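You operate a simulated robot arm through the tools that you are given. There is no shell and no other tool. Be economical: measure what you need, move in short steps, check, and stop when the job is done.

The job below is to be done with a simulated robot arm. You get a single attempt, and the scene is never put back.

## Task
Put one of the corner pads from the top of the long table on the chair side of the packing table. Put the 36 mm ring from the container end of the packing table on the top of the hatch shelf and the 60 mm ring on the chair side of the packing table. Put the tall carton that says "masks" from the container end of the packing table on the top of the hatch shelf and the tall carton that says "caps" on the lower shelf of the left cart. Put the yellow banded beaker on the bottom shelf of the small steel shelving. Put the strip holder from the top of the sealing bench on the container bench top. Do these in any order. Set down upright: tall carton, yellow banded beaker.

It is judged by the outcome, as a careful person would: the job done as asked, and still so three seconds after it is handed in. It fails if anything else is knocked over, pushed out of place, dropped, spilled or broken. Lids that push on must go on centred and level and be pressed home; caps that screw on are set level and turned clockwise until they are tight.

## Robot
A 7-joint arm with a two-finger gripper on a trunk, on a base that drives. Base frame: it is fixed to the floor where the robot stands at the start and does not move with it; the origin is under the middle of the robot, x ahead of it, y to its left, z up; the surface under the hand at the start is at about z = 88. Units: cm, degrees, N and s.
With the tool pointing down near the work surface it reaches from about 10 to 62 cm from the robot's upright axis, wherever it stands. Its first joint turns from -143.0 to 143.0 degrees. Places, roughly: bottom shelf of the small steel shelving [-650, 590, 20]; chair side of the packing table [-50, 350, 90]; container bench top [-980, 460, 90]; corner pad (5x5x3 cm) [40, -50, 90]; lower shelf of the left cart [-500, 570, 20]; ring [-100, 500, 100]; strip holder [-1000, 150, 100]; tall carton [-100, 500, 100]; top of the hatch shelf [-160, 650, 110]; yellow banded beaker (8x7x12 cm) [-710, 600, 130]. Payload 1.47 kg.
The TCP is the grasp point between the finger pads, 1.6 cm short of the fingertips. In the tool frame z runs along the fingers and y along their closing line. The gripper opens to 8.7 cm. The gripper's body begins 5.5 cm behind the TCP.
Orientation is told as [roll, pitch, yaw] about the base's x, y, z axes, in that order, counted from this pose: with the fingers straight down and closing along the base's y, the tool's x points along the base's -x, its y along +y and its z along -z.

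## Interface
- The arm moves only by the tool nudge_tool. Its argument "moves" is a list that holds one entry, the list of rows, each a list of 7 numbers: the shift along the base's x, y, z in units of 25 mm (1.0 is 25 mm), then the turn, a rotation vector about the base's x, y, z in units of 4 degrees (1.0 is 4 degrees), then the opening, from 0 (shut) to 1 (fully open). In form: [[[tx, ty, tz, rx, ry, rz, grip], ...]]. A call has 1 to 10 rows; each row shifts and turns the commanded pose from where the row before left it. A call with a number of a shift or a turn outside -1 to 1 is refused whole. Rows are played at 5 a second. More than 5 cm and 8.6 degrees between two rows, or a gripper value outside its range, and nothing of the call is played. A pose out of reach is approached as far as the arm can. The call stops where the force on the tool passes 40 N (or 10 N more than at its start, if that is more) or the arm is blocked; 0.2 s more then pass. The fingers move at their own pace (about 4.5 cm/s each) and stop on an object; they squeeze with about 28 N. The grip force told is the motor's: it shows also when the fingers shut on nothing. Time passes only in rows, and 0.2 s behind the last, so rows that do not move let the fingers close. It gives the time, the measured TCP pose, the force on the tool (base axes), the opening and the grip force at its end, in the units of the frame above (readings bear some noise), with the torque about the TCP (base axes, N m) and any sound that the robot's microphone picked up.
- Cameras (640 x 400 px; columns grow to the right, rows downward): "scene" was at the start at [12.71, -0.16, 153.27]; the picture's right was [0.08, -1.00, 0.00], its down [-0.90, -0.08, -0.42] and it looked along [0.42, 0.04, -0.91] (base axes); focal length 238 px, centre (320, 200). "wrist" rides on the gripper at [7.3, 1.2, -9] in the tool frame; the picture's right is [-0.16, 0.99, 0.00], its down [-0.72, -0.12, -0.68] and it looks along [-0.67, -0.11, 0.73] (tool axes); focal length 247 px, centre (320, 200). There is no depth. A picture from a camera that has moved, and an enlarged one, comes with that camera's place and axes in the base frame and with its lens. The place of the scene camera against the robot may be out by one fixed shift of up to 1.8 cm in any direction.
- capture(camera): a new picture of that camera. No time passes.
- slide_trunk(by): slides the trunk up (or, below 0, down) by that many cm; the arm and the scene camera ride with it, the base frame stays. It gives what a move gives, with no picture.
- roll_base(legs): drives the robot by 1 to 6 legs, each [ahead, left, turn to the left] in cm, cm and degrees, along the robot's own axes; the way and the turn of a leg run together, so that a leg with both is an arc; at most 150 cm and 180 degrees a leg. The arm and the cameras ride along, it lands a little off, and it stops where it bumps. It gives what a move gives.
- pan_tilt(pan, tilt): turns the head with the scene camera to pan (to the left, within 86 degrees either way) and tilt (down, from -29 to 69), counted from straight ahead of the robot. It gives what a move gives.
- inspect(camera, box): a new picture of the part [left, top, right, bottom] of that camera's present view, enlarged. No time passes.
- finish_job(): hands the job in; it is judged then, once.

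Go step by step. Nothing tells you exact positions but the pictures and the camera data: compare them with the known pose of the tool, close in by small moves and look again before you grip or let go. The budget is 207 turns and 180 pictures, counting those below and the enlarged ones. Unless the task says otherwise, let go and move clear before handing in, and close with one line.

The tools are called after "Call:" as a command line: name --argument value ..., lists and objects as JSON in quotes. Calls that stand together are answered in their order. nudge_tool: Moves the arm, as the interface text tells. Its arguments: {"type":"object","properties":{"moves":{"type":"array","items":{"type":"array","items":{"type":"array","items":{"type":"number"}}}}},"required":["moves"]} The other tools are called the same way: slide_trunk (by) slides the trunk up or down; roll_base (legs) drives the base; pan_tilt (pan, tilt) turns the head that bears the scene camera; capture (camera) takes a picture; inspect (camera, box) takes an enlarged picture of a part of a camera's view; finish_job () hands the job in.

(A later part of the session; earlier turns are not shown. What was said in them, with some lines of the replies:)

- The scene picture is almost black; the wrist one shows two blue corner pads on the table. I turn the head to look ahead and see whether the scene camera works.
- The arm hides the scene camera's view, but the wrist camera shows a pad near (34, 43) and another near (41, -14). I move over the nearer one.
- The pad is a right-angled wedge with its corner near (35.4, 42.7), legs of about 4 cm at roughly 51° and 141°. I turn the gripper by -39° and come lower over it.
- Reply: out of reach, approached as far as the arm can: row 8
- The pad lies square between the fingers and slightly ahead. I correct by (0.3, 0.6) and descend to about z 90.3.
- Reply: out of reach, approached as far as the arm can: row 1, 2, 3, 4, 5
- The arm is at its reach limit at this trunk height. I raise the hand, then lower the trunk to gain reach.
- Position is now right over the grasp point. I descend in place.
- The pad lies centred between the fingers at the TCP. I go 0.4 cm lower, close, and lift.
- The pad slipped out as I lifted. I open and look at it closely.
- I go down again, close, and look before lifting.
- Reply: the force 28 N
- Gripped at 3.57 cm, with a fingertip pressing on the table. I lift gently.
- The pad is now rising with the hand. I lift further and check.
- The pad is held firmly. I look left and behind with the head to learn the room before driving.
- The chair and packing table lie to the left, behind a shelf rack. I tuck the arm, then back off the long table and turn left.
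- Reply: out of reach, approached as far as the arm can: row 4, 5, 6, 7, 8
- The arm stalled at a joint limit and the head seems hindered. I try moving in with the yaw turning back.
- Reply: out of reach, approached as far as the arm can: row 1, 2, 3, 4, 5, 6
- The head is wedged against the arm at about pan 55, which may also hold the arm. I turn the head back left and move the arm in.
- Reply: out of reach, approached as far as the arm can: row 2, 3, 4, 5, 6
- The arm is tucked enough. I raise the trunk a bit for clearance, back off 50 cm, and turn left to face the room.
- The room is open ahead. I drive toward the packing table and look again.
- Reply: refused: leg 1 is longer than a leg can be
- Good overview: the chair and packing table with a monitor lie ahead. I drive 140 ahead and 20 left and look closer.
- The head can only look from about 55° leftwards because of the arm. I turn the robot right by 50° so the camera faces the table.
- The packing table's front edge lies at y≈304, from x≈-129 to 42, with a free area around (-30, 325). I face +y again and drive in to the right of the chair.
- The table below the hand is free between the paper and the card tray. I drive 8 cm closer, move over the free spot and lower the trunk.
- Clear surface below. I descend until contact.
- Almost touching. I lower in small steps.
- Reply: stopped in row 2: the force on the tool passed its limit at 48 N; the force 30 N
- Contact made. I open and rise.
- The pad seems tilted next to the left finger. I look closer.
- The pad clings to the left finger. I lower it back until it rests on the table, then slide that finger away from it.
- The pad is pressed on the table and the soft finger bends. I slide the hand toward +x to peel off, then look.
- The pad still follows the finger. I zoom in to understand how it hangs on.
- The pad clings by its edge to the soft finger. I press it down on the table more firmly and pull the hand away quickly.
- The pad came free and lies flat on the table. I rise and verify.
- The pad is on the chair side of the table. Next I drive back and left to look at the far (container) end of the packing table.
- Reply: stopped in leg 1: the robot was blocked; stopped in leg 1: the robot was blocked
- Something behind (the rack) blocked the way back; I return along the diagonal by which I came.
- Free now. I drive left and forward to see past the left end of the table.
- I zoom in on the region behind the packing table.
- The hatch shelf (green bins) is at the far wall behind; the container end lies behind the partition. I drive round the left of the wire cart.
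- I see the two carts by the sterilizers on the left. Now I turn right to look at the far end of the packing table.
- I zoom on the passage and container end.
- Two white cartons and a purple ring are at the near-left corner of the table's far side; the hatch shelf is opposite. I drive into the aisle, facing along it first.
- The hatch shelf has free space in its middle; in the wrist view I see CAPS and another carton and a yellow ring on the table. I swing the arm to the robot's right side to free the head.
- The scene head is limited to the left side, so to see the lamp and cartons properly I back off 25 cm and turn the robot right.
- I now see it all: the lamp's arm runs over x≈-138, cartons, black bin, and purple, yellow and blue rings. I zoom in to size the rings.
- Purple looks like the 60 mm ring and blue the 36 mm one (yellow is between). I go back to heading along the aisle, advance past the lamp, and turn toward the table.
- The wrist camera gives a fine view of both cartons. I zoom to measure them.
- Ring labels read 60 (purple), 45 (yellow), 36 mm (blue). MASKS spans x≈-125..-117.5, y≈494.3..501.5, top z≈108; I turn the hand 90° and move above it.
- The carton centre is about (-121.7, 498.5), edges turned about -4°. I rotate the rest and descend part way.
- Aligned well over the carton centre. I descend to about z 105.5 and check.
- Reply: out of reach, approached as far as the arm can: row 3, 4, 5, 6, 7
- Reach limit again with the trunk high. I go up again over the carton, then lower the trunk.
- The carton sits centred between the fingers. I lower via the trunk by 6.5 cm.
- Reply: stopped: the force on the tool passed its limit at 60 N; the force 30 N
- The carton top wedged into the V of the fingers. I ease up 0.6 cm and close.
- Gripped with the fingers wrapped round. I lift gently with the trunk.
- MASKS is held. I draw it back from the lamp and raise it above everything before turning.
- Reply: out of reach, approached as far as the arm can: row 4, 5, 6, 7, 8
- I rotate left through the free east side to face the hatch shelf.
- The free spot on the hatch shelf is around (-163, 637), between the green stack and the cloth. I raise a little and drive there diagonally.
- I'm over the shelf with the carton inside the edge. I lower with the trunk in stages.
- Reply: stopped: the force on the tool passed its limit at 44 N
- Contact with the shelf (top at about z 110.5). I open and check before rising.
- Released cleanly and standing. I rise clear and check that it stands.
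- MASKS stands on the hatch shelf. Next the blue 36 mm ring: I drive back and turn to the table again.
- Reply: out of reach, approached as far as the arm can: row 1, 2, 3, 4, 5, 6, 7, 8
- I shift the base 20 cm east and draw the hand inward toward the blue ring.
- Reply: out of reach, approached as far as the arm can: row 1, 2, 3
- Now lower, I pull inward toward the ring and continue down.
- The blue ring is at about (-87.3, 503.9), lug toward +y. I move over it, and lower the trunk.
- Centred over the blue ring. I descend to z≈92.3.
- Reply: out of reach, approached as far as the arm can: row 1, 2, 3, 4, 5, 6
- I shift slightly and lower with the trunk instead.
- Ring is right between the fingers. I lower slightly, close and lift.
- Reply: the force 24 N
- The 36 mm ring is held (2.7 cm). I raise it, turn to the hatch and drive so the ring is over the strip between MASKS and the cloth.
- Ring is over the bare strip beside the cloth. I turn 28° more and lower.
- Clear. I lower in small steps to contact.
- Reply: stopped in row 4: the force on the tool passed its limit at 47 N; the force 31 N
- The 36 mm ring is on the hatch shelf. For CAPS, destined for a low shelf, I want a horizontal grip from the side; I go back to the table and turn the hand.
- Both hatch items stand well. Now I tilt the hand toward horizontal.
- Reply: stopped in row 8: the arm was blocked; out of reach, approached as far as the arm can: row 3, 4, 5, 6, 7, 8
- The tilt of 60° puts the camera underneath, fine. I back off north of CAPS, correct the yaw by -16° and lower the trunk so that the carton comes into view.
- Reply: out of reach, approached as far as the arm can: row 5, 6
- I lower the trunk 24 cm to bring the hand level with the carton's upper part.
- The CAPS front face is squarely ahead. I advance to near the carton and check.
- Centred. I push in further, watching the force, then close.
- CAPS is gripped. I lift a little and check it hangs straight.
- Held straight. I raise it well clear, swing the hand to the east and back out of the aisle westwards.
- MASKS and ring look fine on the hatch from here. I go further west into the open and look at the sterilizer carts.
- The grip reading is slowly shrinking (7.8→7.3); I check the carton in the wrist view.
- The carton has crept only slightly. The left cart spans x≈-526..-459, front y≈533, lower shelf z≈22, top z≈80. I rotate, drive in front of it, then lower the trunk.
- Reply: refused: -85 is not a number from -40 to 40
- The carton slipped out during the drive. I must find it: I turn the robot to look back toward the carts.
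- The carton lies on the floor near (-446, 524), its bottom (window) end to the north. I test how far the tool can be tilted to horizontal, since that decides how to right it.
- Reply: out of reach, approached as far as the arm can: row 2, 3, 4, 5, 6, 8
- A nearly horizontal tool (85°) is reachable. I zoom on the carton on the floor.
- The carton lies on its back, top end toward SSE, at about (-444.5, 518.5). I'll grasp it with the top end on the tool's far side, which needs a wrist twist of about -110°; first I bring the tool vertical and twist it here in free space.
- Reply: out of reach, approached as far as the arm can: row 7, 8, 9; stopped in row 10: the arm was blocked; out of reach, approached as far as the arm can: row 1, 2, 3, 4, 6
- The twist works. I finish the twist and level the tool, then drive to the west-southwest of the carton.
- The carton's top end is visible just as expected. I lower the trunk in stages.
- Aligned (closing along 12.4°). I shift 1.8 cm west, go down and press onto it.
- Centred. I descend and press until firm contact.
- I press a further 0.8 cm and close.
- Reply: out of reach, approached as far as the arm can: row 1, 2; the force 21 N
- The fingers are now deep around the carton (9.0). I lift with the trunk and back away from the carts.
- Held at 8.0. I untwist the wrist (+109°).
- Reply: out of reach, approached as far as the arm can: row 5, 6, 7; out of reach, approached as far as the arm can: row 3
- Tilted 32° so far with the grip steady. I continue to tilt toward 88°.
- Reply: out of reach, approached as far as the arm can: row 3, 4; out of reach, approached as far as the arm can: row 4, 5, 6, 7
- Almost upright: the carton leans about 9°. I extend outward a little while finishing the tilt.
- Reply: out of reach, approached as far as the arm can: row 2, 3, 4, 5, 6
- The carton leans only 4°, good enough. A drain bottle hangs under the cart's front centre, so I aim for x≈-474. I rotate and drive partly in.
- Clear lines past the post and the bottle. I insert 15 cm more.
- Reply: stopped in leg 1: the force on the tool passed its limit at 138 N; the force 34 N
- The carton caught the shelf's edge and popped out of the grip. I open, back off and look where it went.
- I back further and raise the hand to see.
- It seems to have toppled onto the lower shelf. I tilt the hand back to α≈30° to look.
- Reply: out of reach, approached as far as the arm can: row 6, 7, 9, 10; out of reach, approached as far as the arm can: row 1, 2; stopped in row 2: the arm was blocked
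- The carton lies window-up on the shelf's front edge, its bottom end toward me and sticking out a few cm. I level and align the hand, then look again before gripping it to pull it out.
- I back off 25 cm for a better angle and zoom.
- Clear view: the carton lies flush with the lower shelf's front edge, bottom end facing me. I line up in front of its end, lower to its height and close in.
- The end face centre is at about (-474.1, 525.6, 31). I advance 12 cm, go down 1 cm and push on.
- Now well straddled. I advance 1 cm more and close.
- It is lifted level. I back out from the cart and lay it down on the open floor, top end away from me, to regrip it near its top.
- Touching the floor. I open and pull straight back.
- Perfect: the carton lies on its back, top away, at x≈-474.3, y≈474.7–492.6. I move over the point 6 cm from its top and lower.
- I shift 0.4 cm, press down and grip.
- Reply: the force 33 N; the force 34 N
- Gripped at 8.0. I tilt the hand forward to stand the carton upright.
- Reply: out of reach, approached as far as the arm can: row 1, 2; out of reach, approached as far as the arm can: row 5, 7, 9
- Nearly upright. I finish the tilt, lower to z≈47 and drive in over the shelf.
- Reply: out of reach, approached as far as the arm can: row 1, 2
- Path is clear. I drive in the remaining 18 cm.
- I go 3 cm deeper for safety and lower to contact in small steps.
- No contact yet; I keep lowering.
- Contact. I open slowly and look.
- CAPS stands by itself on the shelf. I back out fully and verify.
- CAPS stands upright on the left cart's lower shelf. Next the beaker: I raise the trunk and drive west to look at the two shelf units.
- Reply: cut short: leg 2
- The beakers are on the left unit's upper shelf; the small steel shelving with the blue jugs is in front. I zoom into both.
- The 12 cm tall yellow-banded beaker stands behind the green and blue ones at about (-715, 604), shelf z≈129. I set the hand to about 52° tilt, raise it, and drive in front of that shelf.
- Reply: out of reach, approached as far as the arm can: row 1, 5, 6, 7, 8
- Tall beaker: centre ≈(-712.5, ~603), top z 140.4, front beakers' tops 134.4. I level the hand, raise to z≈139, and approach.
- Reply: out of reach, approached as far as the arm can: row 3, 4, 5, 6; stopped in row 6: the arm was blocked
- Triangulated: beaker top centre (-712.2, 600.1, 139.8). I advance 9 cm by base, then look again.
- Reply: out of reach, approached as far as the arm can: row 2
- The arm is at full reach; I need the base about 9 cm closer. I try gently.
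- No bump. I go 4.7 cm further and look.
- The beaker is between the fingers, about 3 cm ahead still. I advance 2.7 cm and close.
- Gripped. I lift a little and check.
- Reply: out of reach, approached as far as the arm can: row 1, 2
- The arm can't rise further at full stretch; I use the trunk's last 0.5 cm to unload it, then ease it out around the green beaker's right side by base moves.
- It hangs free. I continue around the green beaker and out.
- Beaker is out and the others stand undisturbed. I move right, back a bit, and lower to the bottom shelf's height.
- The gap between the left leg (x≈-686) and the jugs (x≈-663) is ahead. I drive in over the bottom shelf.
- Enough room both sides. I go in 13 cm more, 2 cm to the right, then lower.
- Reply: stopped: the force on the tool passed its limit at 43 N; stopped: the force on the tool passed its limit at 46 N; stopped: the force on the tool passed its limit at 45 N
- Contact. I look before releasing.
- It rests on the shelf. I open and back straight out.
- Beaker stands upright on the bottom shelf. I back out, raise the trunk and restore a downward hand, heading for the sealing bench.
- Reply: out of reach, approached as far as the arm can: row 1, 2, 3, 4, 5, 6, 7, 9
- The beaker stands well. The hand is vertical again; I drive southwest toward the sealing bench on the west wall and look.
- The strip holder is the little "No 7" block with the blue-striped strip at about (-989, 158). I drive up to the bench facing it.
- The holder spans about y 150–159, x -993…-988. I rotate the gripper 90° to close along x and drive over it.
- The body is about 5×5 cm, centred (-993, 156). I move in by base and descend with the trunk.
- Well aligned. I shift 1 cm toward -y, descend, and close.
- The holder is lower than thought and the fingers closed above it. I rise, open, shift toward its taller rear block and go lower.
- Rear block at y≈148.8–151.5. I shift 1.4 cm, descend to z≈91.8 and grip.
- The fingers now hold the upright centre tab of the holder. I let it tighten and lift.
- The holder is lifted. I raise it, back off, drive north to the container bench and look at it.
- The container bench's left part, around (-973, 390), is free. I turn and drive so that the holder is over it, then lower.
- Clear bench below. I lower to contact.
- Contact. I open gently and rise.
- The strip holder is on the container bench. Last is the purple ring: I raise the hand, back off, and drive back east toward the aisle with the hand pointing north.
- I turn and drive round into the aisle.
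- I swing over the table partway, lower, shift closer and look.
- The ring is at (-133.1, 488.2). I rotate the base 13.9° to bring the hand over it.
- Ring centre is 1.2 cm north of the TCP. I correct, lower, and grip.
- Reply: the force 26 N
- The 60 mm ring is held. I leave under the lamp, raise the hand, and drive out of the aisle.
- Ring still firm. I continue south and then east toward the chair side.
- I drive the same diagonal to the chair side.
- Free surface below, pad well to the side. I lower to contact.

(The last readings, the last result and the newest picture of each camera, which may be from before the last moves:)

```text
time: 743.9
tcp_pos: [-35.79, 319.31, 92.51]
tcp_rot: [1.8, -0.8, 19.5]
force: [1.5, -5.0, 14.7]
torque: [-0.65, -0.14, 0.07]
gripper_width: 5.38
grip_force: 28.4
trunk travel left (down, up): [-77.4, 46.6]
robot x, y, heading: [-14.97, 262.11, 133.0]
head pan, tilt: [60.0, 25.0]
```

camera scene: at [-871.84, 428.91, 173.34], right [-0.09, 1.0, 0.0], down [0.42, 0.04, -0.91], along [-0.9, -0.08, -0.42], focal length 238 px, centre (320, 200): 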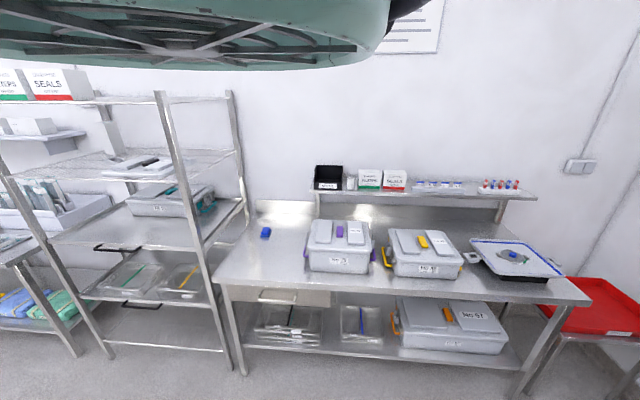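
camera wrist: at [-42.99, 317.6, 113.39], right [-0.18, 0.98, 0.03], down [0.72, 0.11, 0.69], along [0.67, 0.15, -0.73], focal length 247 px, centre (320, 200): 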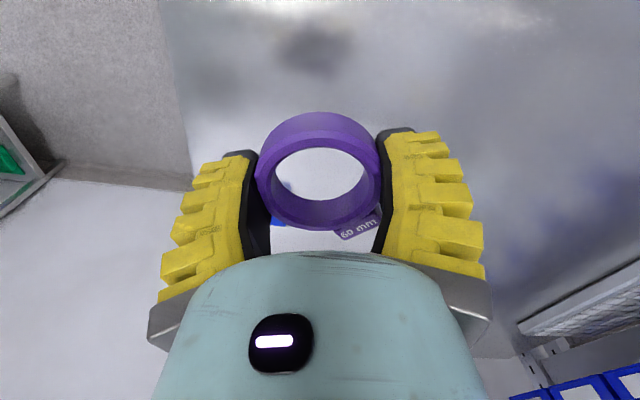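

Call:
nudge_tool --moves '[[[0, 0, 0, 0, 0, 0, 0.8], [0, 0, 0, 0, 0, 0, 1], [0, 0, 0, 0, 0, 0, 1], [0, 0, 0, 0, 0, 0, 1], [0, 0, 0.2, 0, 0, 0, 1]]]'

Call:
slide_trunk --by 14

Call:
capture --camera "wrist"

```text
time: 745.1
tcp_pos: [-35.92, 319.29, 93.1]
tcp_rot: [1.7, -0.8, 19.5]
force: [0.6, 0.3, 0.0]
torque: [0.0, -0.04, 0.02]
gripper_width: 8.71
grip_force: 0.0
trunk travel left (down, up): [-77.4, 46.6]
robot x, y, heading: [-14.6, 262.35, 132.8]
head pan, tilt: [60.0, 25.0]
```

```text
time: 746.8
tcp_pos: [-35.86, 319.26, 107.0]
tcp_rot: [1.7, -0.8, 19.6]
force: [-0.6, -0.9, 0.0]
torque: [-0.01, -0.04, 0.0]
gripper_width: 8.72
grip_force: 0.1
trunk travel left (down, up): [-91.4, 32.6]
robot x, y, heading: [-14.77, 261.91, 133.1]
head pan, tilt: [60.0, 25.0]
```

```text
11 pictures are left
camera wrist: at [-43.0, 317.56, 115.85], right [-0.18, 0.98, 0.03], down [0.72, 0.11, 0.69], along [0.67, 0.15, -0.73], focal length 247 px, centre (320, 200)
```

wrist: 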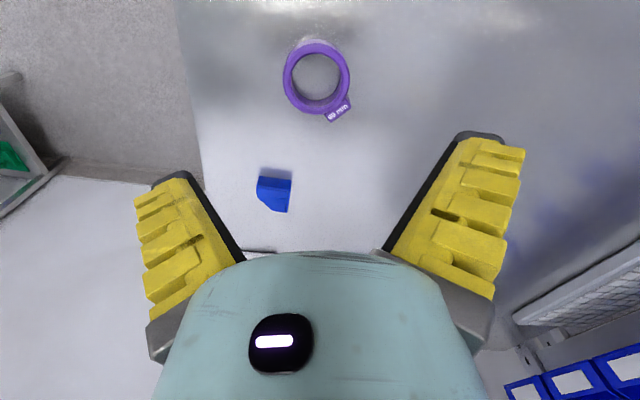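

The 60 mm ring and the corner pad both lie on the chair side of the packing table, and the hand is clear. All items are placed, so I hand in.

Call:
finish_job

```text
The job is handed in.
```

All seven items are where you asked, and both the cartons and the yellow-banded beaker were standing upright when I last saw them. On the way, the "caps" carton fell to the floor once and was knocked over at the cart's edge once before I stood it on the left cart's lower shelf.
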